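You operate a simulated robot arm through the tools that you are given. There is no shell and no other tool. Be economical: measure what you need, move in short steps, check, and stop when the job is done.

You run a simulated robot arm. Do the job below in one go: nothing can be reset, and whatever is moved stays where it is left.

TASK
Check in both returned films: lock and shelve the complete one, the other goes to QUERY unlocked.
Fine: they stand in the returns rack; use the book reader.

It is judged by the outcome, as a careful person would: the job done as asked, and still so three seconds after it is handed in. It fails if anything else is knocked over, pushed out of place, dropped, spilled or broken.

THE ROBOT
A 7-joint arm with a two-finger gripper, on a carriage that runs on a rail from [-2.163, -0.008] to [0.217, 0.001] (x, y) and turns from -3.281 to 2.513 rad about z. Base frame: it is fixed where the carriage stands at the start and does not move with it; the origin is on the floor, on the carriage's upright axis, x ahead of it, y to its left, z up; the surface under the hand at the start is at about z = 0.76. Units: m, rad, N and s.
Its first joint turns from -2.601 to 2.601 rad. Places, roughly: book [1.25, -0.75, 0.25]; book reader's stand [0.5, -0.6, 0.8]. Payload 2.45 kg.
Tool frame: the origin (TCP) lies between the finger pads and is the grasp point; the fingertips stand 0.026 m ahead of it; z points along the fingers, y is the line along which they close. The gripper opens to 0.096 m. The gripper's body begins 0.069 m behind the TCP.
Orientation is that of the tool frame in the base frame, as a unit quaternion [x, y, z, w]. With the fingers straight down and closing along the base's y, the tool's x points along the base's -x, its y along +y and its z along -z.

THE INTERFACE
- The arm moves only by the tool jog_arm. Its argument "moves" is one flat list of numbers, 7 for each row, row after row: the shift along the tool's x, y, z in units of 100 mm (1.0 is 100 mm), then the turn, a rotation vector about the tool's x, y, z in units of 180 degrees (1.0 is 180 degrees), then the finger opening in cm, from 0 to 9.6. In form: [x, y, z, ax, ay, az, jaw, x, y, z, ax, ay, az, jaw, ...]. A call has 1 to 12 rows; each row is the pose to reach, as a shift and turn from the pose commanded when the call began, along the tool's axes at that moment. A call with a number of a shift or a turn outside -1 to 1 is refused whole. A row lasts 0.2 s, in which the tool goes at most 0.05 m and 0.15 rad; a call with a longer step from one row to the next is refused whole, and so is a gripper value outside its range. A pose out of reach is approached as far as the arm can. The call stops where the force on the tool passes 40 N (or 10 N more than at its start, if that is more) or the arm is blocked; 0.2 s more then pass. The fingers move at their own pace and stop on an object; they squeeze with about 43 N. The grip force told is the motor's: it shows also when the fingers shut on nothing. Time passes only in rows, and 0.2 s behind the last, so rows that repeat a pose let the fingers close. It gives the time, the measured TCP pose, the force on the tool (base axes), the opening and the grip force at its end, in the units of the frame above (readings bear some noise), with the torque about the TCP (base axes, N m) and any sound that the robot's microphone picked up.
- Cameras (640 x 400 px; columns grow to the right, rows downward): "scene" is now at [-0.0092, 0.1043, 1.6883]; the picture's right is [-0.95, -0.33, 0.00], its down [-0.23, 0.67, -0.70] and it looks along [0.23, -0.67, -0.71] (base axes); focal length 292 px, centre (320, 200). "wrist" rides on the gripper at [0.082, 0.003, -0.098] in the tool frame; the picture's right is [-0.04, 1.00, 0.00], its down [-0.73, -0.03, -0.68] and it looks along [-0.68, -0.03, 0.73] (tool axes); focal length 256 px, centre (320, 200). There is no depth. A picture from a camera that has moved, and an enlarged one, comes with that camera's place and axes in the base frame and with its lens. The place of the scene camera against the robot may be out by one fixed shift of up to 0.025 m in any direction.
- grab_frame(camera): a new picture of that camera. No time passes.
- slide_trunk(by): slides the trunk up (or, below 0, down) by that many m; the arm and the scene camera ride with it, the base frame stays. It gives what a move gives, with no picture.
- base_move(legs): drives the robot by 1 to 6 legs, each [ahead, left, turn to the left] in m, m and rad, along the robot's own axes; the way and the turn of a leg run together, so that a leg with both is an arc; at most 1.5 m and 3.142 rad a leg. The arm and the cameras ride along, it lands a little off, and it stops where it bumps. It keeps to its track: a leg is cut to what the track allows. It gives what a move gives.
- turn_head(pan, tilt): turns the head with the scene camera to pan (to the left, within 2.705 rad either way) and tilt (down, from -0.506 to 1.204), counted from straight ahead of the robot. It gives what a move gives.
- close_up(camera, box): a new picture of the part [left, top, right, bottom] of that camera's present view, enlarged. No time passes.
- hand_in(): hands the job in; it is judged then, once.

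Work in short steps. Places have to be worked out from the pictures, the camera data and where the tool is seen: move nearer, look again, correct. Check each grasp and each placing, and mend what went wrong. You have 120 turns and 98 pictures in all, those below and enlarged ones among them. Open the gripper and draw the arm clear of the work before you hand the job in, unless the task says otherwise; then end with one line.

The tools are called as a command line: name --argument value ..., lists and objects as JSON in quotes. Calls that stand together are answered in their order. jog_arm: Moves the arm, as the interface text tells. Its arguments: {"type":"object","properties":{"moves":{"type":"array","items":{"type":"number"}}},"required":["moves"]} The other tools are called the same way: slide_trunk (by) slides the trunk up or down; base_move (legs) drives the base; turn_head (pan, tilt) turns the head that bears the scene camera; grab_frame (camera) takes a picture; close_up (camera, box) takes an enlarged picture of a part of a camera's view; hand_in () hands the job in.

At the start:

```text
clock: 0.0
eef_pos: [0.565, -0.506, 1.1867]
ee_rot: [0.0, 1.0, 0.0, 0.0]
contact_force: [-0.2, 0.0, -0.8]
moment: [-0.04, 0.01, 0.0]
gripper_width: 0.0963
finger_force: 0.0
trunk travel left (down, up): [-0.675, 0.035]
robot x, y, heading: [-0.0047, 0.0016, 0.0]
head pan, tilt: [-1.239, 0.789]
```

scene: 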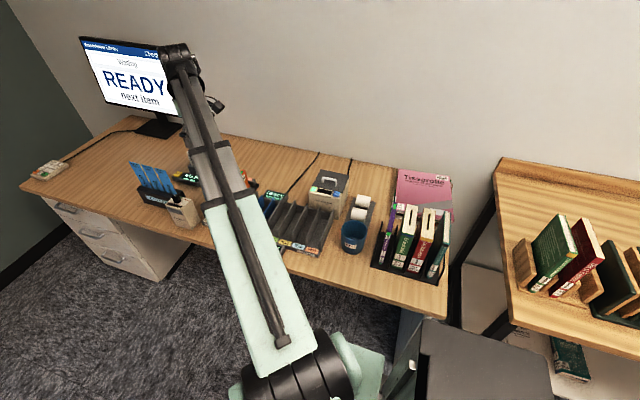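
wrist: 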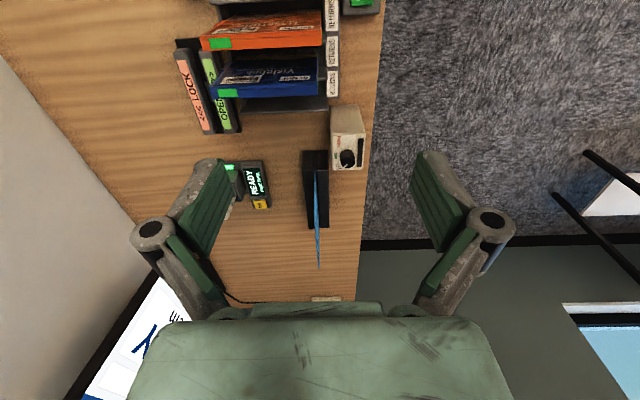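

The desk runs along x on the robot's right, and films (orange and blue cases) sit near the returns rack. I'll enlarge both views to read the labels.

close_up --camera "scene" --box '[80, 30, 280, 240]'

close_up --camera "scene" --box '[220, 150, 460, 300]'

close_up --camera "wrist" --box '[160, 0, 400, 150]'

close_up --camera "wrist" --box '[160, 90, 400, 310]'

```text
1.90 times, centred on (180, 135) of scene
camera zoom: at [-0.0092, 0.1043, 1.6883], right [-0.95, -0.33, 0.0], down [-0.23, 0.67, -0.7], along [0.23, -0.67, -0.71], focal length 556 px, centre (587, 324)
```

zoom: 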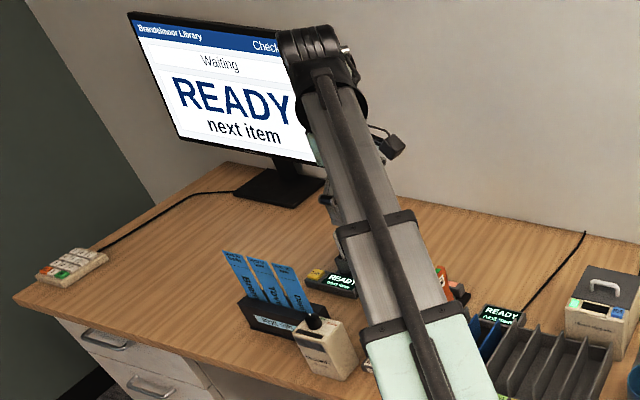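

```text
2.67 times, centred on (340, 225) of scene
camera zoom: at [-0.0092, 0.1043, 1.6883], right [-0.95, -0.33, 0.0], down [-0.23, 0.67, -0.7], along [0.23, -0.67, -0.71], focal length 778 px, centre (267, 133)
```

zoom: 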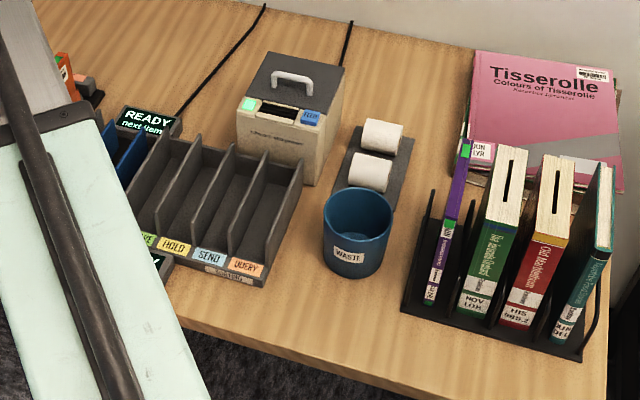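

```text
2.67 times, centred on (280, 75) of wrist
camera zoom: at [0.4833, -0.5026, 1.2832], right [0.04, 1.0, 0.0], down [0.73, -0.03, 0.68], along [0.68, -0.03, -0.73], focal length 683 px, centre (427, 533)
```

zoom: 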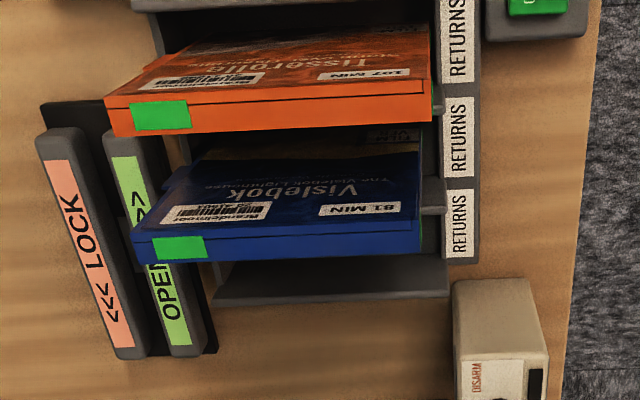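

```text
1.82 times, centred on (280, 200) of wrist
camera zoom: at [0.4833, -0.5026, 1.2832], right [0.04, 1.0, 0.0], down [0.73, -0.03, 0.68], along [0.68, -0.03, -0.73], focal length 465 px, centre (393, 200)
```

zoom: 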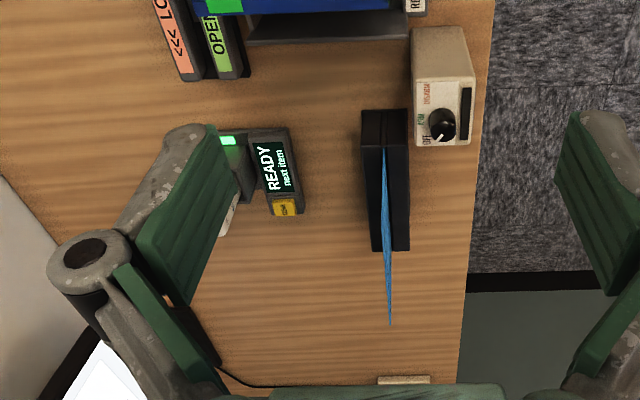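

The arm hides the desk's middle. I'll drive the robot back along the rail so the scene camera gets a different view of the reader and the returns rack.

base_move --legs '[[-0.6, 0, 0]]'

turn_head --pan -0.75 --tilt 0.65

grab_frame --camera "scene"

grab_frame --camera "wrist"

```text
clock: 3.3
eef_pos: [-0.0262, -0.5101, 1.1865]
ee_rot: [0.001, 1.0, 0.0, 0.0]
contact_force: [-0.3, -0.5, -0.9]
moment: [0.01, -0.02, -0.03]
gripper_width: 0.0957
finger_force: 0.2
trunk travel left (down, up): [-0.675, 0.035]
robot x, y, heading: [-0.5894, -0.0035, -0.007]
head pan, tilt: [-1.239, 0.789]
```

```text
clock: 4.3
eef_pos: [-0.026, -0.5113, 1.1861]
ee_rot: [0.002, 1.0, 0.0, 0.0]
contact_force: [0.5, 0.1, -0.5]
moment: [0.02, 0.01, 0.0]
gripper_width: 0.0959
finger_force: 0.0
trunk travel left (down, up): [-0.675, 0.035]
robot x, y, heading: [-0.5887, -0.0031, -0.003]
head pan, tilt: [-0.75, 0.649]
```

```text
91 pictures are left
camera scene: at [-0.5602, 0.1194, 1.7001], right [-0.69, -0.73, 0.0], down [-0.44, 0.41, -0.8], along [0.58, -0.55, -0.6], focal length 292 px, centre (320, 200)
```

scene: 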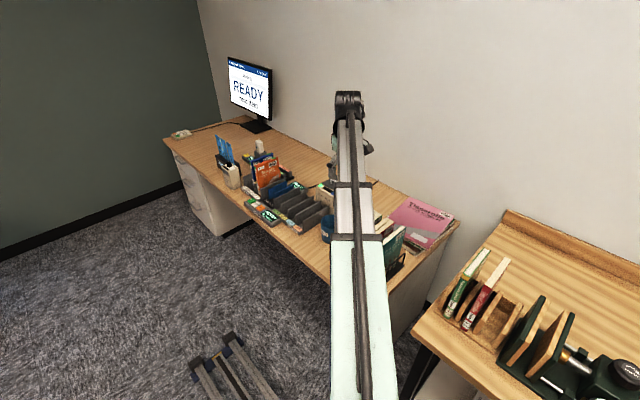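

```text
90 pictures are left
camera wrist: at [-0.107, -0.5066, 1.2832], right [0.04, 1.0, 0.0], down [0.73, -0.03, 0.68], along [0.68, -0.03, -0.73], focal length 256 px, centre (320, 200)
```

wrist: 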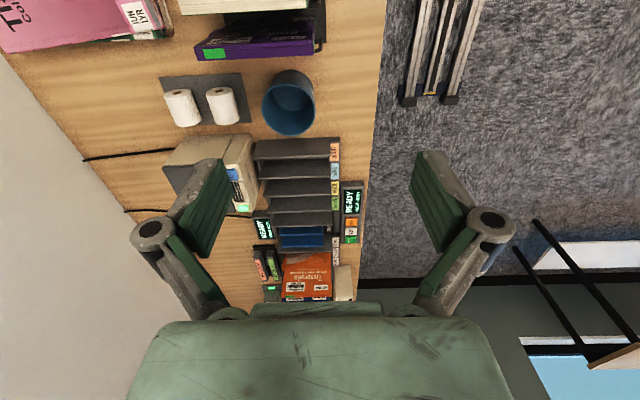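

Several devices become visible. I'll enlarge the scene view of the desk and the other table.

close_up --camera "scene" --box '[200, 120, 340, 240]'

close_up --camera "scene" --box '[400, 200, 640, 400]'

close_up --camera "wrist" --box '[220, 130, 380, 310]'

```text
3.33 times, centred on (270, 180) of scene
camera zoom: at [-0.5602, 0.1194, 1.7001], right [-0.69, -0.73, 0.0], down [-0.44, 0.41, -0.8], along [0.58, -0.55, -0.6], focal length 972 px, centre (487, 267)
```

zoom: 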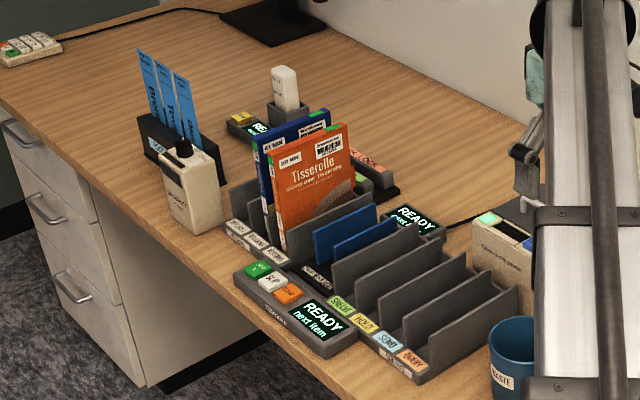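

```text
2.00 times, centred on (520, 300) of scene
camera zoom: at [-0.5602, 0.1194, 1.7001], right [-0.69, -0.73, 0.0], down [-0.44, 0.41, -0.8], along [0.58, -0.55, -0.6], focal length 583 px, centre (-80, 0)
```

zoom: 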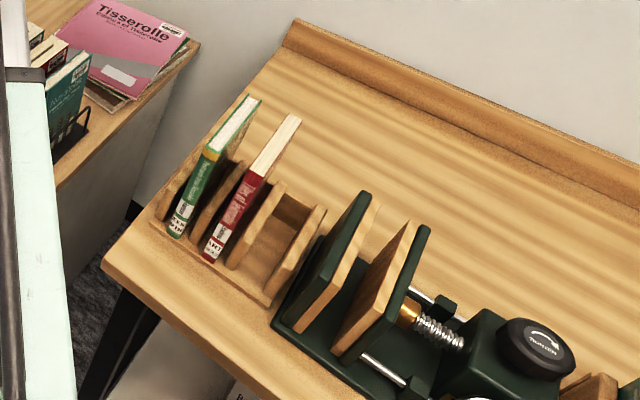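

```text
2.22 times, centred on (300, 220) of wrist
camera zoom: at [-0.107, -0.5066, 1.2832], right [0.04, 1.0, 0.0], down [0.73, -0.03, 0.68], along [0.68, -0.03, -0.73], focal length 569 px, centre (364, 156)
```

zoom: 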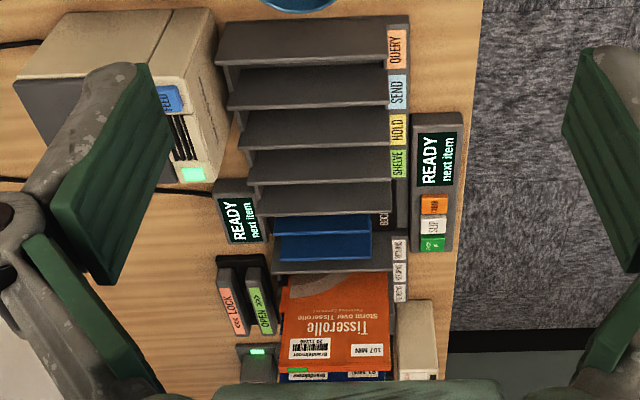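

I want a closer look at the sorter, stand, console and lock unit; drive forward 0.3.

base_move --legs '[[0.33, 0, 0]]'

grab_frame --camera "wrist"

close_up --camera "wrist" --box '[200, 0, 380, 120]'

close_up --camera "wrist" --box '[200, 100, 380, 220]'

turn_head --pan -1.0 --tilt 0.85

grab_frame --camera "scene"

```text
clock: 6.5
eef_pos: [0.3043, -0.5136, 1.186]
ee_rot: [0.004, 1.0, 0.0, -0.001]
contact_force: [-0.3, 0.6, -0.9]
moment: [0.0, 0.06, -0.02]
gripper_width: 0.096
finger_force: 0.0
trunk travel left (down, up): [-0.675, 0.035]
robot x, y, heading: [-0.2538, -0.0052, -0.007]
head pan, tilt: [-0.75, 0.649]
```

```text
86 pictures are left
camera wrist: at [0.223, -0.5082, 1.2831], right [0.05, 1.0, 0.0], down [0.73, -0.04, 0.68], along [0.68, -0.03, -0.73], focal length 256 px, centre (320, 200)
```

wrist: 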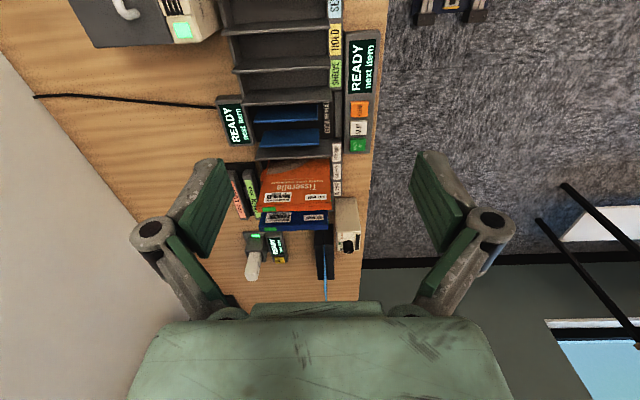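

```text
3.33 times, centred on (290, 60) of wrist
camera zoom: at [0.223, -0.5082, 1.2831], right [0.05, 1.0, 0.0], down [0.73, -0.04, 0.68], along [0.68, -0.03, -0.73], focal length 853 px, centre (420, 667)
```

zoom: 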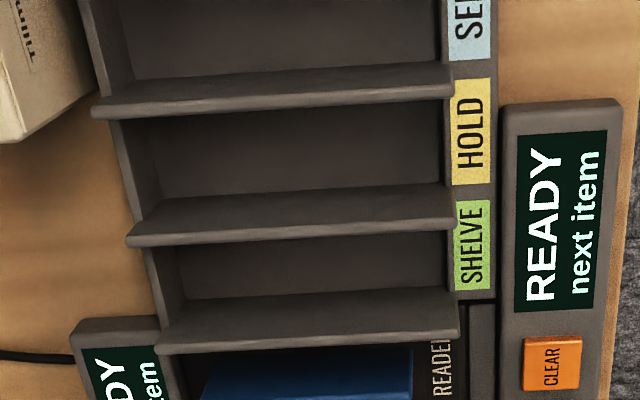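

```text
3.33 times, centred on (290, 160) of wrist
camera zoom: at [0.223, -0.5082, 1.2831], right [0.05, 1.0, 0.0], down [0.73, -0.04, 0.68], along [0.68, -0.03, -0.73], focal length 853 px, centre (420, 333)
```

zoom: 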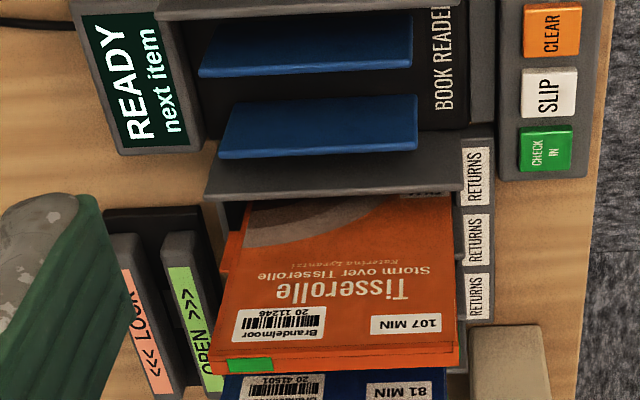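

```text
clock: 7.2
eef_pos: [0.3051, -0.5129, 1.1865]
ee_rot: [0.005, 1.0, 0.0, 0.0]
contact_force: [0.9, -0.7, -0.3]
moment: [0.02, -0.01, 0.01]
gripper_width: 0.0958
finger_force: 0.0
trunk travel left (down, up): [-0.675, 0.035]
robot x, y, heading: [-0.2594, -0.004, -0.012]
head pan, tilt: [-1.0, 0.85]
```

```text
83 pictures are left
camera scene: at [-0.2481, 0.1142, 1.6835], right [-0.85, -0.53, 0.0], down [-0.4, 0.64, -0.66], along [0.35, -0.56, -0.75], focal length 292 px, centre (320, 200)
```

scene: 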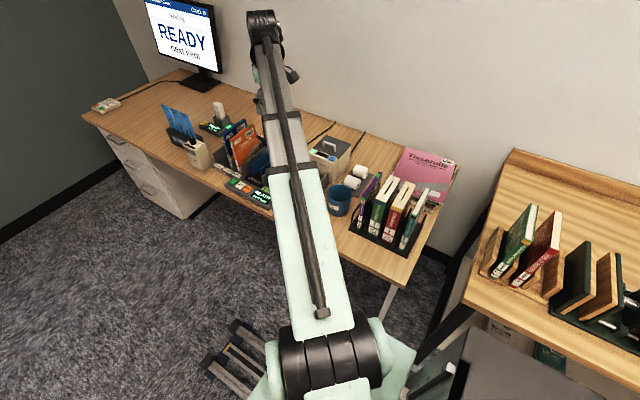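

Films are standing at about x 0.545 (orange) and 0.598 (blue), y≈-0.57, tops at z≈0.958. I'll drive to x≈0 (reach covers rack, reader and sorter) and turn the tool 90° so the fingers close along x and the camera looks at the desk from the front.

base_move --legs '[[0.27, 0, 0.01]]'

jog_arm --moves '[0, 0, 0, 0, 0, 0.0455, 9.6, 0, 0, 0, 0, 0, 0.091, 9.6, 0, 0, 0, 0, 0, 0.1365, 9.6, 0, 0, 0, 0, 0, 0.182, 9.6, 0, 0, 0, 0, 0, 0.2275, 9.6, 0, 0, 0, 0, 0, 0.273, 9.6, 0, 0, 0, 0, 0, 0.3185, 9.6, 0, 0, 0, 0, 0, 0.364, 9.6, 0, 0, 0, 0, 0, 0.4095, 9.6, 0, 0, 0, 0, 0, 0.455, 9.6, 0, 0, 0, 0, 0, 0.5, 9.6, 0, 0, 0, 0, 0, 0.5, 9.6]'

grab_frame --camera "wrist"

```text
clock: 9.1
eef_pos: [0.5775, -0.5038, 1.1869]
ee_rot: [-0.002, 1.0, 0.0, 0.001]
contact_force: [0.9, -0.6, -0.1]
moment: [0.01, -0.01, 0.0]
gripper_width: 0.0962
finger_force: 0.0
trunk travel left (down, up): [-0.675, 0.035]
robot x, y, heading: [0.011, 0.0011, 0.004]
head pan, tilt: [-1.0, 0.85]
```

```text
clock: 11.7
eef_pos: [0.5785, -0.5041, 1.1868]
ee_rot: [0.707, 0.707, 0.0, 0.0]
contact_force: [0.4, 0.7, -0.2]
moment: [-0.01, 0.02, -0.02]
gripper_width: 0.0962
finger_force: 0.0
trunk travel left (down, up): [-0.675, 0.035]
robot x, y, heading: [0.0134, 0.002, 0.004]
head pan, tilt: [-1.0, 0.85]
```

```text
82 pictures are left
camera wrist: at [0.5807, -0.4228, 1.2838], right [1.0, -0.04, 0.0], down [-0.03, -0.73, 0.68], along [-0.03, -0.68, -0.73], focal length 256 px, centre (320, 200)
```

wrist: 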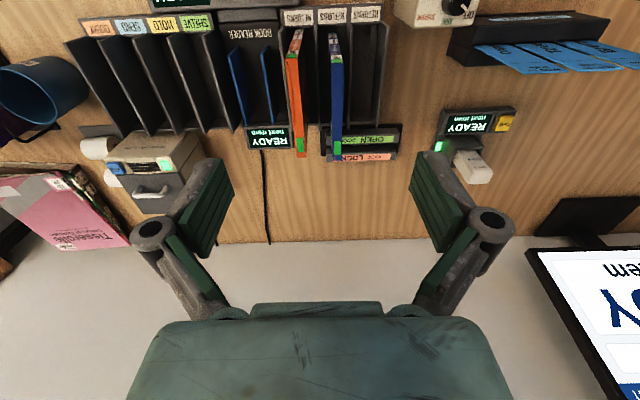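

Great view. I'll enlarge the sorter/reader/rack area and the lock and hand-scanner devices.

close_up --camera "wrist" --box '[220, 0, 420, 170]'

close_up --camera "wrist" --box '[380, 0, 640, 200]'

close_up --camera "wrist" --box '[300, 100, 420, 180]'

```text
2.35 times, centred on (320, 85) of wrist
camera zoom: at [0.5807, -0.4228, 1.2838], right [1.0, -0.04, 0.0], down [-0.03, -0.73, 0.68], along [-0.03, -0.68, -0.73], focal length 602 px, centre (320, 471)
```

zoom: 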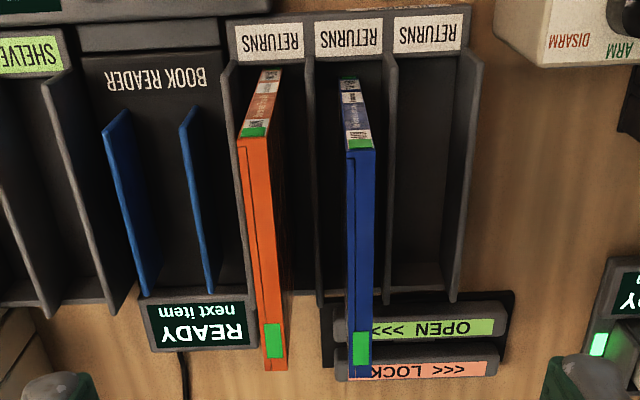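

```text
2.00 times, centred on (510, 100) of wrist
camera zoom: at [0.5807, -0.4228, 1.2838], right [1.0, -0.04, 0.0], down [-0.03, -0.73, 0.68], along [-0.03, -0.68, -0.73], focal length 512 px, centre (-60, 400)
```

zoom: 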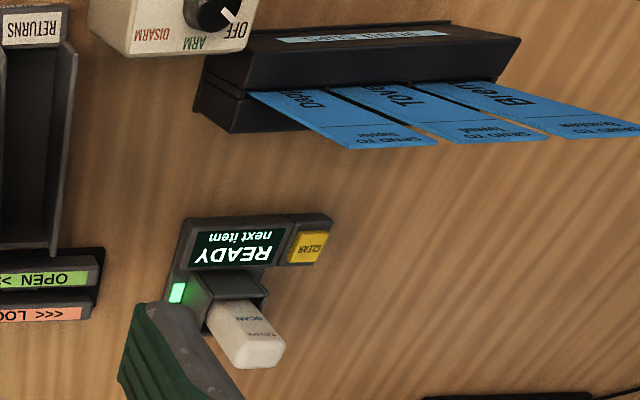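

```text
5.00 times, centred on (360, 140) of wrist
camera zoom: at [0.5807, -0.4228, 1.2838], right [1.0, -0.04, 0.0], down [-0.03, -0.73, 0.68], along [-0.03, -0.68, -0.73], focal length 1280 px, centre (120, 500)
```

zoom: 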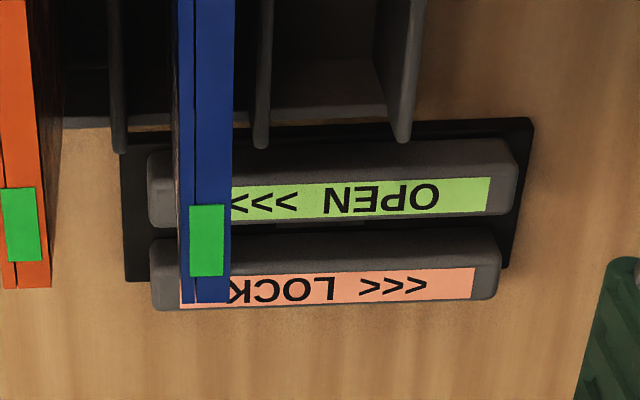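

Orange is at x≈0.5425, y≈-0.568, top z≈0.958; the reader's slot between the blue plates is near x≈0.463. I'll align above the orange film, narrow the jaws, and descend part-way to check.

jog_arm --moves '[-0.32, -0.18, 0.1, 0, 0, 0, 5, -0.64, -0.36, 0.4, 0, 0, 0, 5, -0.64, -0.36, 0.8, 0, 0, 0, 5, -0.64, -0.36, 1.0, 0, 0, 0, 5, -0.64, -0.36, 1.0, 0, 0, 0, 5]'

grab_frame --camera "wrist"

```text
clock: 12.9
eef_pos: [0.5433, -0.5704, 1.0852]
ee_rot: [0.706, 0.708, 0.0, -0.001]
contact_force: [0.2, 0.6, 0.5]
moment: [-0.01, -0.01, 0.0]
gripper_width: 0.0502
finger_force: 0.1
trunk travel left (down, up): [-0.675, 0.035]
robot x, y, heading: [0.0116, 0.0002, 0.003]
head pan, tilt: [-1.0, 0.85]
```

```text
78 pictures are left
camera wrist: at [0.5457, -0.4874, 1.1827], right [1.0, -0.04, 0.0], down [-0.03, -0.73, 0.68], along [-0.03, -0.68, -0.73], focal length 256 px, centre (320, 200)
```

wrist: 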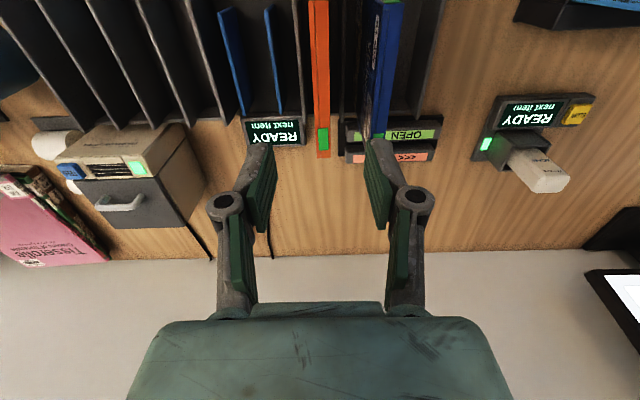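

Aligned with the orange case. Descending to z≈0.925 and closing.

jog_arm --moves '[0, -0.01, 0.4, 0, 0, 0, 5, 0, -0.01, 0.8, 0, 0, 0, 5, 0, -0.01, 1.0, 0, 0, 0, 5]'

jog_arm --moves '[0, 0, 0.3, 0, 0, 0, 5, 0, 0, 0.6, 0, 0, 0, 5, 0, 0, 0.6, 0, 0, 0, 0.5, 0, 0, 0.6, 0, 0, 0, 0.5, 0, 0, 0.6, 0, 0, 0, 0.5]'

grab_frame --camera "wrist"

```text
clock: 13.7
eef_pos: [0.5409, -0.5671, 0.9864]
ee_rot: [0.706, 0.709, 0.0, 0.0]
contact_force: [-0.5, -1.2, 0.7]
moment: [0.03, -0.05, -0.04]
gripper_width: 0.05
finger_force: 0.0
trunk travel left (down, up): [-0.675, 0.035]
robot x, y, heading: [0.0138, -0.0016, 0.003]
head pan, tilt: [-1.0, 0.85]
```

```text
clock: 14.9
eef_pos: [0.5439, -0.5682, 0.9272]
ee_rot: [0.706, 0.708, 0.0, 0.0]
contact_force: [0.9, 1.1, 0.1]
moment: [-0.08, -0.02, 0.02]
gripper_width: 0.0134
finger_force: 40.0
trunk travel left (down, up): [-0.675, 0.035]
robot x, y, heading: [0.0084, 0.0002, 0.003]
head pan, tilt: [-1.0, 0.85]
```

```text
77 pictures are left
camera wrist: at [0.5464, -0.4861, 1.0236], right [1.0, -0.04, 0.0], down [-0.03, -0.73, 0.68], along [-0.03, -0.68, -0.73], focal length 256 px, centre (320, 200)
```

wrist: 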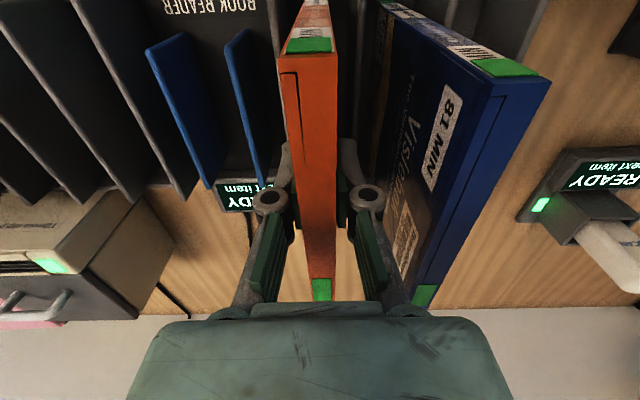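

Gripped (13.4 mm). Lifting straight up 0.2 m.

jog_arm --moves '[0, 0, -0.3, 0, 0, 0, 0.5, 0, 0, -0.7, 0, 0, 0, 0.5, 0, 0, -1.0, 0, 0, 0, 0.5]'

jog_arm --moves '[0, 0, -0.3, 0, 0, 0, 0.5, 0, 0, -0.5, 0, 0, 0, 0.5, 0, 0, -0.5, 0, 0, 0, 0.5, 0, 0, -0.5, 0, 0, 0, 0.5]'

grab_frame --camera "wrist"

grab_frame --camera "scene"

```text
clock: 15.7
eef_pos: [0.542, -0.5672, 1.0287]
ee_rot: [0.706, 0.708, 0.0, 0.0]
contact_force: [-0.1, 0.2, -0.5]
moment: [-0.03, 0.02, 0.02]
gripper_width: 0.0134
finger_force: 39.6
trunk travel left (down, up): [-0.675, 0.035]
robot x, y, heading: [0.0101, -0.0019, 0.005]
head pan, tilt: [-1.0, 0.85]
```

```text
clock: 16.7
eef_pos: [0.5436, -0.5693, 1.0767]
ee_rot: [0.706, 0.708, 0.0, 0.0]
contact_force: [-0.8, 0.0, -1.5]
moment: [0.01, -0.02, 0.03]
gripper_width: 0.0134
finger_force: 39.1
trunk travel left (down, up): [-0.675, 0.035]
robot x, y, heading: [0.0086, -0.0003, 0.004]
head pan, tilt: [-1.0, 0.85]
```

```text
76 pictures are left
camera wrist: at [0.5456, -0.4858, 1.1745], right [1.0, -0.04, 0.0], down [-0.03, -0.73, 0.68], along [-0.03, -0.68, -0.73], focal length 256 px, centre (320, 200)
```

wrist: 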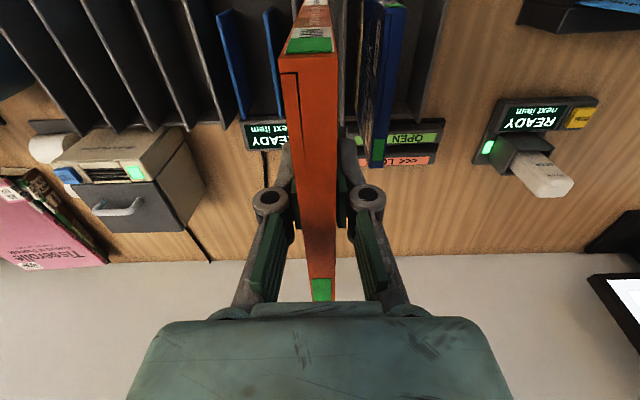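

```text
75 pictures are left
camera scene: at [0.0177, 0.1151, 1.6835], right [-0.84, -0.54, 0.0], down [-0.41, 0.63, -0.66], along [0.36, -0.55, -0.75], focal length 292 px, centre (320, 200)
```

scene: 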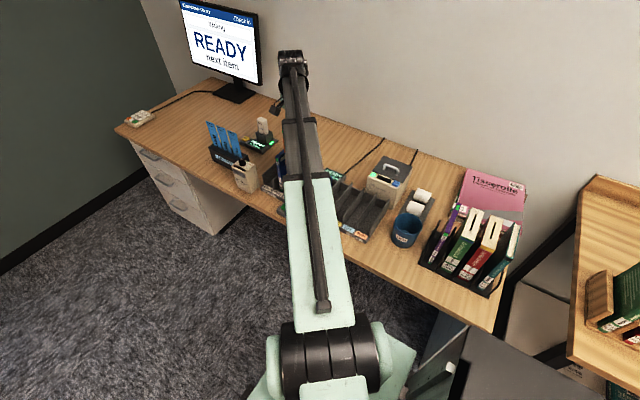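

Film is held clear. Moving it over the reader slot (x≈0.462), then checking before lowering.

jog_arm --moves '[0, -0.3, 0, 0, 0, 0, 0.5, 0, -0.6, 0, 0, 0, 0, 0.5, 0, -0.81, 0, 0, 0, 0, 0.5, 0, -0.81, 0.2, 0, 0, 0, 0.5, 0, -0.81, 0.4, 0, 0, 0, 0.5, 0, -0.81, 0.4, 0, 0, 0, 0.5]'

grab_frame --camera "wrist"

```text
clock: 18.1
eef_pos: [0.4593, -0.5677, 1.036]
ee_rot: [0.705, 0.709, 0.0, 0.0]
contact_force: [0.3, 0.6, -0.2]
moment: [0.0, 0.01, 0.05]
gripper_width: 0.0132
finger_force: 39.5
trunk travel left (down, up): [-0.675, 0.035]
robot x, y, heading: [0.0122, 0.0028, 0.001]
head pan, tilt: [-1.0, 0.85]
```

```text
74 pictures are left
camera wrist: at [0.4624, -0.4855, 1.1336], right [1.0, -0.04, 0.0], down [-0.03, -0.73, 0.68], along [-0.03, -0.68, -0.73], focal length 256 px, centre (320, 200)
```

wrist: 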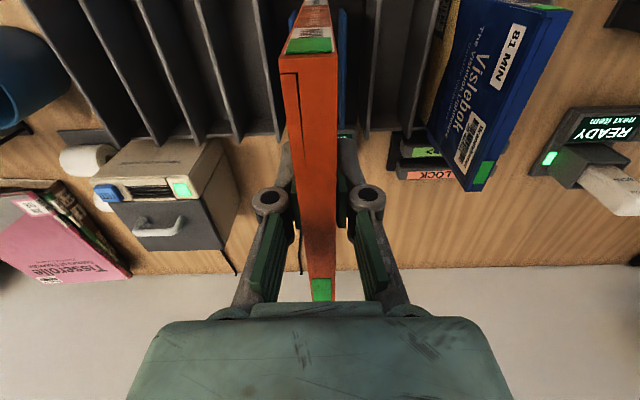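

The film sits midway between the plates in the picture. Lowering gently.

jog_arm --moves '[0, 0, 0.2, 0, 0, 0, 0.5, 0, 0, 0.4, 0, 0, 0, 0.5, 0, 0, 0.6, 0, 0, 0, 0.5, 0, 0, 0.8, 0, 0, 0, 0.5, 0, 0, 0.9, 0, 0, 0, 0.5, 0, 0, 0.95, 0, 0, 0, 0.5, 0, 0, 0.95, 0, 0, 0, 0.5]'

grab_frame --camera "wrist"

grab_frame --camera "scene"

```text
clock: 19.7
eef_pos: [0.4594, -0.5688, 0.9399]
ee_rot: [0.706, 0.708, 0.0, 0.0]
contact_force: [-0.3, 0.4, -0.4]
moment: [0.0, 0.01, -0.01]
gripper_width: 0.0133
finger_force: 39.6
trunk travel left (down, up): [-0.675, 0.035]
robot x, y, heading: [0.0095, -0.0004, 0.005]
head pan, tilt: [-1.0, 0.85]
```

```text
73 pictures are left
camera wrist: at [0.4627, -0.4868, 1.0376], right [1.0, -0.04, 0.0], down [-0.03, -0.73, 0.68], along [-0.03, -0.68, -0.73], focal length 256 px, centre (320, 200)
```

wrist: 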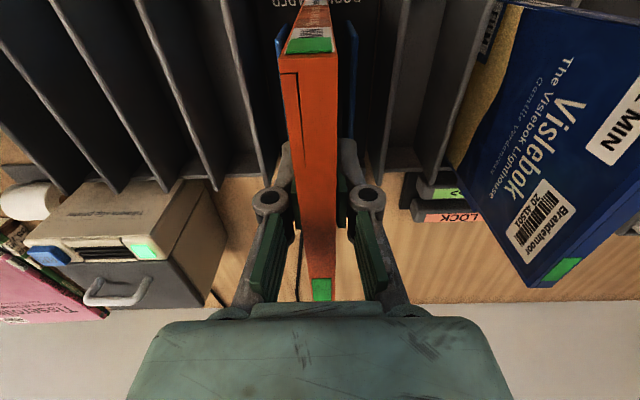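

```text
72 pictures are left
camera scene: at [0.0177, 0.1151, 1.6835], right [-0.84, -0.54, 0.0], down [-0.41, 0.63, -0.66], along [0.36, -0.55, -0.75], focal length 292 px, centre (320, 200)
```

scene: 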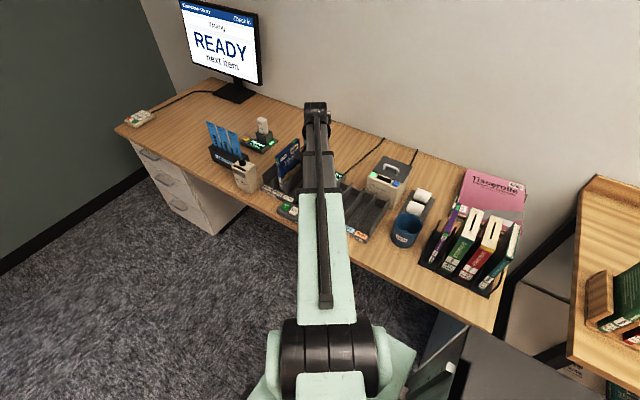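

Still in the gap without contact, plates either side. Lowering the last bit in small steps until contact, then checking the screen.

jog_arm --moves '[0, 0, 0.06, 0, 0, 0, 0.5, 0, 0, 0.1, 0, 0, 0, 0.5, 0, 0, 0.13, 0, 0, 0, 0.5, 0, 0, 0.15, 0, 0, 0, 0.5, 0, 0, 0.15, 0, 0, 0, 0.5]'

close_up --camera "scene" --box '[170, 0, 330, 110]'

```text
clock: 20.9
eef_pos: [0.4586, -0.568, 0.9277]
ee_rot: [0.706, 0.708, 0.0, 0.002]
contact_force: [1.2, -3.1, 32.4]
moment: [-0.03, -0.03, -0.02]
gripper_width: 0.0129
finger_force: 39.3
trunk travel left (down, up): [-0.675, 0.035]
robot x, y, heading: [0.0135, -0.0028, 0.006]
head pan, tilt: [-1.0, 0.85]
```

```text
3.64 times, centred on (250, 55) of scene
camera zoom: at [0.0157, 0.1174, 1.6835], right [-0.84, -0.54, 0.0], down [-0.41, 0.63, -0.66], along [0.36, -0.56, -0.75], focal length 1061 px, centre (574, 727)
```

zoom: 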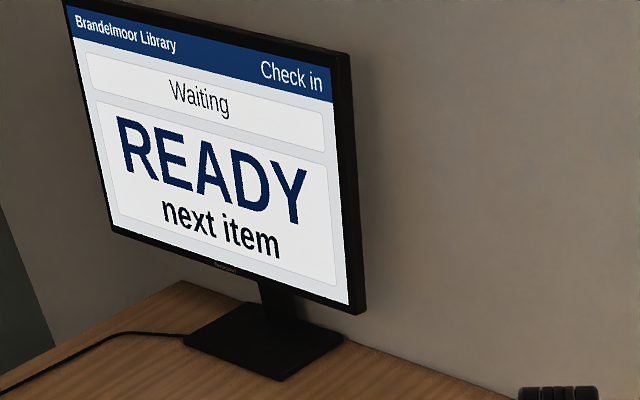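

It has touched the floor (same height as in the rack). Release, back up, and look at the screens.

jog_arm --moves '[0, 0, -0.02, 0, 0, 0, 0.5, 0, 0, -0.02, 0, 0, 0, 2, 0, 0, -0.02, 0, 0, 0, 4, 0, 0, -0.4, 0, 0, 0, 4, 0, 0, -0.8, 0, 0, 0, 4, 0, 0, -1.0, 0, 0, 0, 4]'

grab_frame --camera "wrist"

grab_frame --camera "scene"

```text
clock: 22.3
eef_pos: [0.4617, -0.5694, 1.0254]
ee_rot: [0.706, 0.708, 0.0, 0.0]
contact_force: [0.6, 0.2, 0.6]
moment: [0.01, 0.05, 0.01]
gripper_width: 0.04
finger_force: 0.0
trunk travel left (down, up): [-0.675, 0.035]
robot x, y, heading: [0.0163, -0.0012, 0.005]
head pan, tilt: [-1.0, 0.85]
```

```text
70 pictures are left
camera wrist: at [0.4648, -0.4875, 1.1232], right [1.0, -0.04, 0.0], down [-0.03, -0.73, 0.68], along [-0.03, -0.68, -0.73], focal length 256 px, centre (320, 200)
```

wrist: 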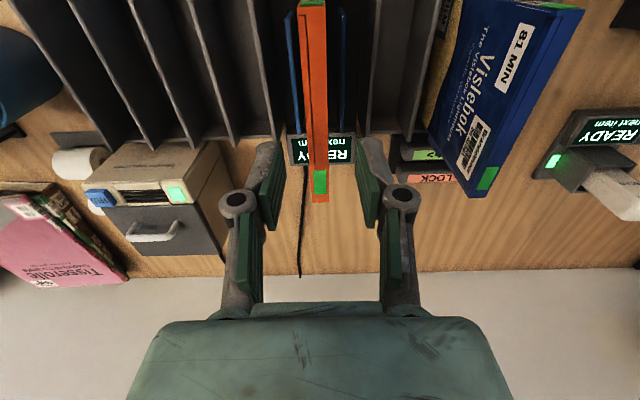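

```text
69 pictures are left
camera scene: at [0.0176, 0.1153, 1.6835], right [-0.84, -0.54, 0.0], down [-0.41, 0.63, -0.66], along [0.36, -0.55, -0.75], focal length 292 px, centre (320, 200)
```

scene: 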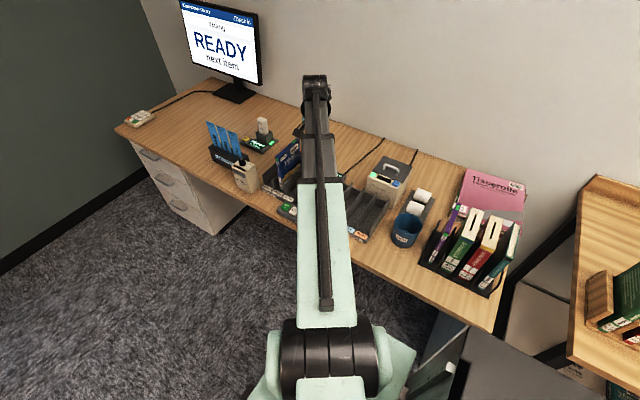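

Displays still READY; likely CHECK IN on the console in front of the reader must be pressed (est. x≈0.52, y≈-0.44). I'll retreat forward for a look at it.

jog_arm --moves '[0, 0, -0.3, 0, 0, 0, 4, 0.3, 0.2, -0.6, 0, 0, 0, 4, 0.7, 0.4, -0.6, 0, 0, 0, 0, 1.0, 0.6, -0.6, 0, 0, 0, 0, 1.0, 0.6, -0.6, 0, 0, 0, 0]'

jog_arm --moves '[0.3, 0, 0, 0, 0, 0, 0, 0.6, 0, 0, 0, 0, 0, 0, 0.6, 0, 0, 0, 0, 0, 0]'

grab_frame --camera "wrist"

```text
clock: 23.5
eef_pos: [0.5201, -0.4685, 1.0854]
ee_rot: [0.706, 0.709, 0.0, 0.0]
contact_force: [0.5, 0.3, -0.8]
moment: [0.02, 0.03, 0.02]
gripper_width: 0.0
finger_force: 28.9
trunk travel left (down, up): [-0.675, 0.035]
robot x, y, heading: [0.0114, 0.0017, 0.002]
head pan, tilt: [-1.0, 0.85]
```

```text
clock: 24.3
eef_pos: [0.5204, -0.4085, 1.0868]
ee_rot: [0.706, 0.708, 0.0, -0.001]
contact_force: [0.2, 0.3, 0.1]
moment: [-0.03, -0.01, -0.03]
gripper_width: 0.0001
finger_force: 28.1
trunk travel left (down, up): [-0.675, 0.035]
robot x, y, heading: [0.0095, 0.0009, 0.001]
head pan, tilt: [-1.0, 0.85]
```

```text
68 pictures are left
camera wrist: at [0.5231, -0.326, 1.1833], right [1.0, -0.04, 0.0], down [-0.03, -0.73, 0.68], along [-0.03, -0.68, -0.73], focal length 256 px, centre (320, 200)
```

wrist: 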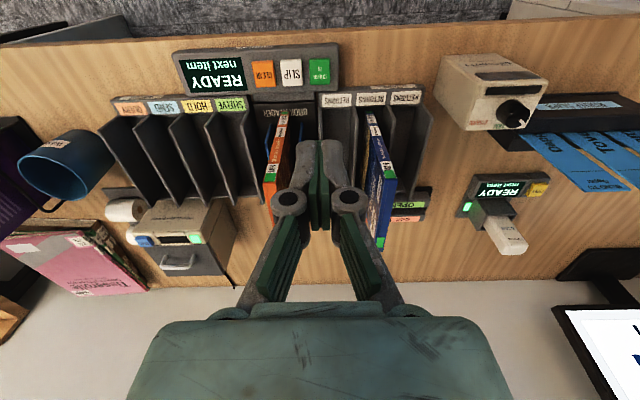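

CHECK IN is at about (0.518, -0.441). Moving above it, closed fingers, tips ~4 cm above, then checking.

jog_arm --moves '[-0.31, 0, 0.3, 0, 0, 0, 0, -0.31, 0, 0.7, 0, 0, 0, 0, -0.31, 0, 1.0, 0, 0, 0, 0, -0.31, 0, 1.0, 0, 0, 0, 0]'

jog_arm --moves '[0, 0, 0.4, 0, 0, 0, 0, 0, 0, 0.8, 0, 0, 0, 0, 0, 0, 1.0, 0, 0, 0, 0, 0, 0, 1.2, 0, 0, 0, 0]'

jog_arm --moves '[0, 0, 0.4, 0, 0, 0, 0, 0, 0, 0.8, 0, 0, 0, 0, 0, 0, 1.0, 0, 0, 0, 0]'

grab_frame --camera "wrist"

```text
clock: 25.3
eef_pos: [0.5199, -0.439, 0.9875]
ee_rot: [0.706, 0.708, 0.0, 0.0]
contact_force: [-0.4, -0.4, -0.7]
moment: [0.0, 0.04, 0.0]
gripper_width: 0.0
finger_force: 27.8
trunk travel left (down, up): [-0.675, 0.035]
robot x, y, heading: [0.0092, -0.0017, 0.003]
head pan, tilt: [-1.0, 0.85]
```

```text
refused: 1.2 is not a number from -1 to 1
```

```text
clock: 26.1
eef_pos: [0.5202, -0.4394, 0.8862]
ee_rot: [0.706, 0.708, 0.0, 0.0]
contact_force: [-0.9, -1.0, -0.2]
moment: [-0.01, -0.02, 0.04]
gripper_width: 0.0
finger_force: 28.6
trunk travel left (down, up): [-0.675, 0.035]
robot x, y, heading: [0.0111, 0.0015, 0.0]
head pan, tilt: [-1.0, 0.85]
```

```text
67 pictures are left
camera wrist: at [0.523, -0.3576, 0.9827], right [1.0, -0.04, 0.0], down [-0.03, -0.73, 0.68], along [-0.03, -0.68, -0.73], focal length 256 px, centre (320, 200)
```

wrist: 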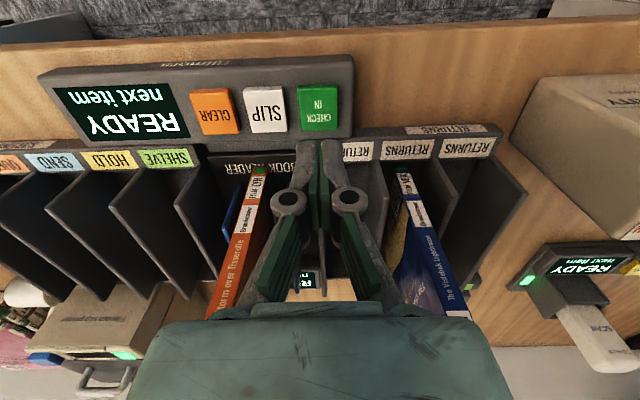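

Aligned over the green button. Pressing down in small steps.

jog_arm --moves '[0, 0, 0.3, 0, 0, 0, 0, 0, 0, 0.5, 0, 0, 0, 0, 0, 0, 0.6, 0, 0, 0, 0, 0, 0, 0.66, 0, 0, 0, 0, 0, 0, 0.7, 0, 0, 0, 0, 0, 0, 0.74, 0, 0, 0, 0, 0, 0, 0.78, 0, 0, 0, 0, 0, 0, 0.82, 0, 0, 0, 0]'

grab_frame --camera "wrist"

```text
clock: 27.9
eef_pos: [0.5189, -0.439, 0.8106]
ee_rot: [0.705, 0.709, 0.0, 0.004]
contact_force: [-3.5, 2.2, 23.5]
moment: [0.18, 0.08, 0.01]
gripper_width: 0.0057
finger_force: 28.5
trunk travel left (down, up): [-0.675, 0.035]
robot x, y, heading: [0.0105, 0.0034, 0.003]
head pan, tilt: [-1.0, 0.85]
heard: click
stopped in row 8: the force on the tool passed its limit at 47 N (the readings are from after the stop); the commanded pose is now the measured one
```

```text
66 pictures are left
camera wrist: at [0.5213, -0.3568, 0.9078], right [1.0, -0.04, 0.01], down [-0.03, -0.73, 0.68], along [-0.02, -0.68, -0.73], focal length 256 px, centre (320, 200)
```

wrist: 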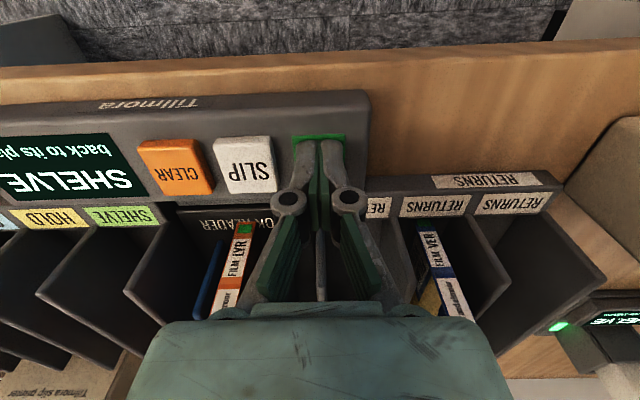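

Click heard; the display says SHELVE. Backing up and reading the main screen.

jog_arm --moves '[0, 0, -0.2, 0, 0, 0, 0, 0, 0, -0.6, 0, 0, 0, 0, 0, 0, -1.0, 0, 0, 0, 0]'

close_up --camera "scene" --box '[170, 0, 330, 110]'

close_up --camera "wrist" --box '[0, 40, 640, 330]'

```text
clock: 28.7
eef_pos: [0.5191, -0.4404, 0.9072]
ee_rot: [0.706, 0.708, 0.0, 0.002]
contact_force: [0.7, 0.0, 0.2]
moment: [-0.01, -0.02, 0.02]
gripper_width: 0.0
finger_force: 28.2
trunk travel left (down, up): [-0.675, 0.035]
robot x, y, heading: [0.0126, -0.0037, 0.005]
head pan, tilt: [-1.0, 0.85]
```

```text
3.64 times, centred on (250, 55) of scene
camera zoom: at [0.0176, 0.1153, 1.6834], right [-0.84, -0.54, 0.0], down [-0.41, 0.63, -0.66], along [0.36, -0.55, -0.75], focal length 1061 px, centre (574, 727)
```

zoom: 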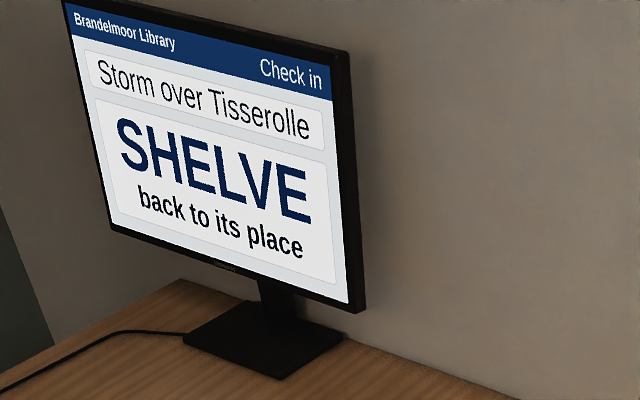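

```text
1.00 times, centred on (320, 185) of wrist (not enlarged: the box is as wide or as high as the picture)
camera zoom: at [0.5214, -0.3581, 1.0037], right [1.0, -0.04, 0.0], down [-0.03, -0.73, 0.68], along [-0.02, -0.68, -0.73], focal length 256 px, centre (320, 215)
```

zoom: 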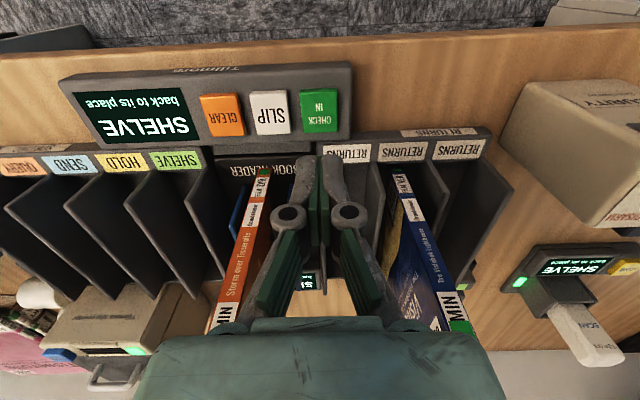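

Orange checked in: "Storm over Tisserolle – SHELVE". The screen doesn't show completeness, so I'll inspect the case itself. Re-grasping orange: rise, move over it.

jog_arm --moves '[0, 0, -0.4, 0, 0, 0, 0, 0, 0, -0.8, 0, 0, 0, 0, 0, 0, -1.0, 0, 0, 0, 0, -0.4, -0.2, -1.0, 0, 0, 0, 4, -0.8, -0.4, -1.0, 0, 0, 0, 4, -1.0, -0.59, -1.0, 0, 0, 0, 4, -1.0, -0.59, -1.0, 0, 0, 0, 4]'

jog_arm --moves '[-0.28, 0, 0, 0, 0, 0, 4, -0.28, 0, 0.4, 0, 0, 0, 4, -0.28, 0, 0.8, 0, 0, 0, 4, -0.28, 0, 0.8, 0, 0, 0, 4]'

grab_frame --camera "wrist"

```text
clock: 30.3
eef_pos: [0.462, -0.5403, 1.0091]
ee_rot: [0.706, 0.708, 0.0, 0.002]
contact_force: [0.0, 0.7, -0.1]
moment: [0.01, 0.0, 0.02]
gripper_width: 0.0401
finger_force: 0.0
trunk travel left (down, up): [-0.675, 0.035]
robot x, y, heading: [0.0109, 0.0012, 0.0]
head pan, tilt: [-1.0, 0.85]
```

```text
clock: 31.3
eef_pos: [0.4619, -0.5694, 0.9266]
ee_rot: [0.706, 0.708, 0.0, 0.003]
contact_force: [0.7, -0.2, 0.2]
moment: [0.02, -0.01, 0.0]
gripper_width: 0.0401
finger_force: 0.1
trunk travel left (down, up): [-0.675, 0.035]
robot x, y, heading: [0.013, 0.0005, 0.001]
head pan, tilt: [-1.0, 0.85]
```

```text
63 pictures are left
camera wrist: at [0.4641, -0.4869, 1.0244], right [1.0, -0.04, 0.0], down [-0.03, -0.73, 0.68], along [-0.02, -0.68, -0.73], focal length 256 px, centre (320, 200)
```

wrist: 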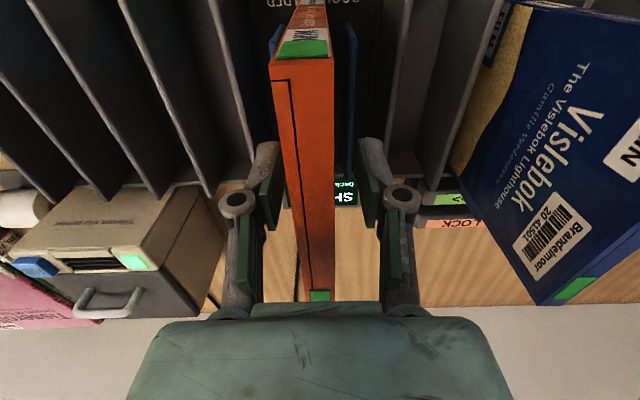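

Gripping (offset ~5 mm corrected first), then lifting.

jog_arm --moves '[0, -0.05, 0, 0, 0, 0, 4, 0, -0.05, 0, 0, 0, 0, 0.5, 0, -0.05, 0, 0, 0, 0, 0.5, 0, -0.05, 0, 0, 0, 0, 0.5, 0, -0.05, -0.4, 0, 0, 0, 0.5, 0, -0.05, -0.8, 0, 0, 0, 0.5, 0, -0.05, -1.0, 0, 0, 0, 0.5]'

jog_arm --moves '[0.2, 0, -0.4, 0, 0, 0, 0.5, 0.5, 0, -0.8, 0, 0, 0, 0.5, 0.7, 0, -1.0, 0, 0, 0, 0.5, 0.7, 0, -1.0, 0, 0, 0, 0.5]'

jog_arm --moves '[0, 0, 0, 0, 0, -0.0455, 0.5, 0, 0, 0, 0, 0, -0.091, 0.5, 0, 0, 0, 0, 0, -0.1365, 0.5, 0, 0, 0, 0, 0, -0.182, 0.5, 0, 0, 0, 0, 0, -0.2275, 0.5, 0, 0, 0, 0, 0, -0.273, 0.5, 0, 0, 0, 0, 0, -0.3185, 0.5, 0, 0, 0, 0, 0, -0.364, 0.5, 0, 0, 0, 0, 0, -0.4095, 0.5, 0, 0, 0, 0, 0, -0.455, 0.5, 0, 0, 0, 0, 0, -0.5, 0.5, 0, 0, 0, 0, 0, -0.5, 0.5]'

grab_frame --camera "scene"

grab_frame --camera "wrist"

```text
clock: 32.9
eef_pos: [0.4554, -0.568, 1.0282]
ee_rot: [0.706, 0.709, 0.0, 0.003]
contact_force: [0.1, 0.1, -0.4]
moment: [-0.04, -0.03, -0.02]
gripper_width: 0.0128
finger_force: 40.1
trunk travel left (down, up): [-0.675, 0.035]
robot x, y, heading: [0.009, 0.0, 0.002]
head pan, tilt: [-1.0, 0.85]
```

```text
clock: 33.9
eef_pos: [0.4561, -0.4984, 1.1276]
ee_rot: [0.707, 0.707, -0.001, 0.002]
contact_force: [-0.3, 1.4, -1.2]
moment: [-0.01, -0.02, 0.02]
gripper_width: 0.0131
finger_force: 39.8
trunk travel left (down, up): [-0.675, 0.035]
robot x, y, heading: [0.0117, 0.002, 0.003]
head pan, tilt: [-1.0, 0.85]
```

```text
clock: 36.5
eef_pos: [0.4551, -0.4972, 1.1281]
ee_rot: [-0.004, 1.0, -0.003, 0.002]
contact_force: [0.7, -0.2, -1.6]
moment: [-0.03, -0.02, 0.0]
gripper_width: 0.0131
finger_force: 39.1
trunk travel left (down, up): [-0.675, 0.035]
robot x, y, heading: [0.0126, 0.0037, 0.002]
head pan, tilt: [-1.0, 0.85]
```

```text
62 pictures are left
camera scene: at [0.0177, 0.1152, 1.6835], right [-0.84, -0.54, 0.0], down [-0.41, 0.63, -0.66], along [0.36, -0.55, -0.75], focal length 292 px, centre (320, 200)
```

scene: 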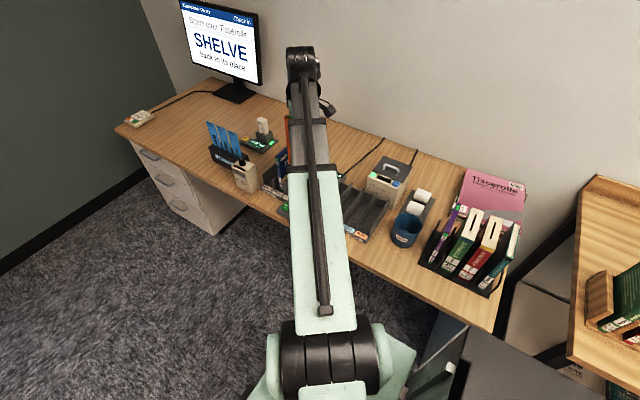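

```text
61 pictures are left
camera wrist: at [0.3728, -0.4936, 1.2256], right [0.04, 1.0, 0.0], down [0.73, -0.02, 0.68], along [0.68, -0.03, -0.73], focal length 256 px, centre (320, 200)
```

wrist: 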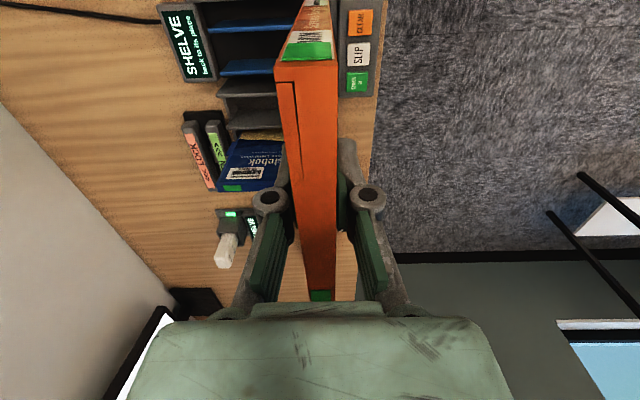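

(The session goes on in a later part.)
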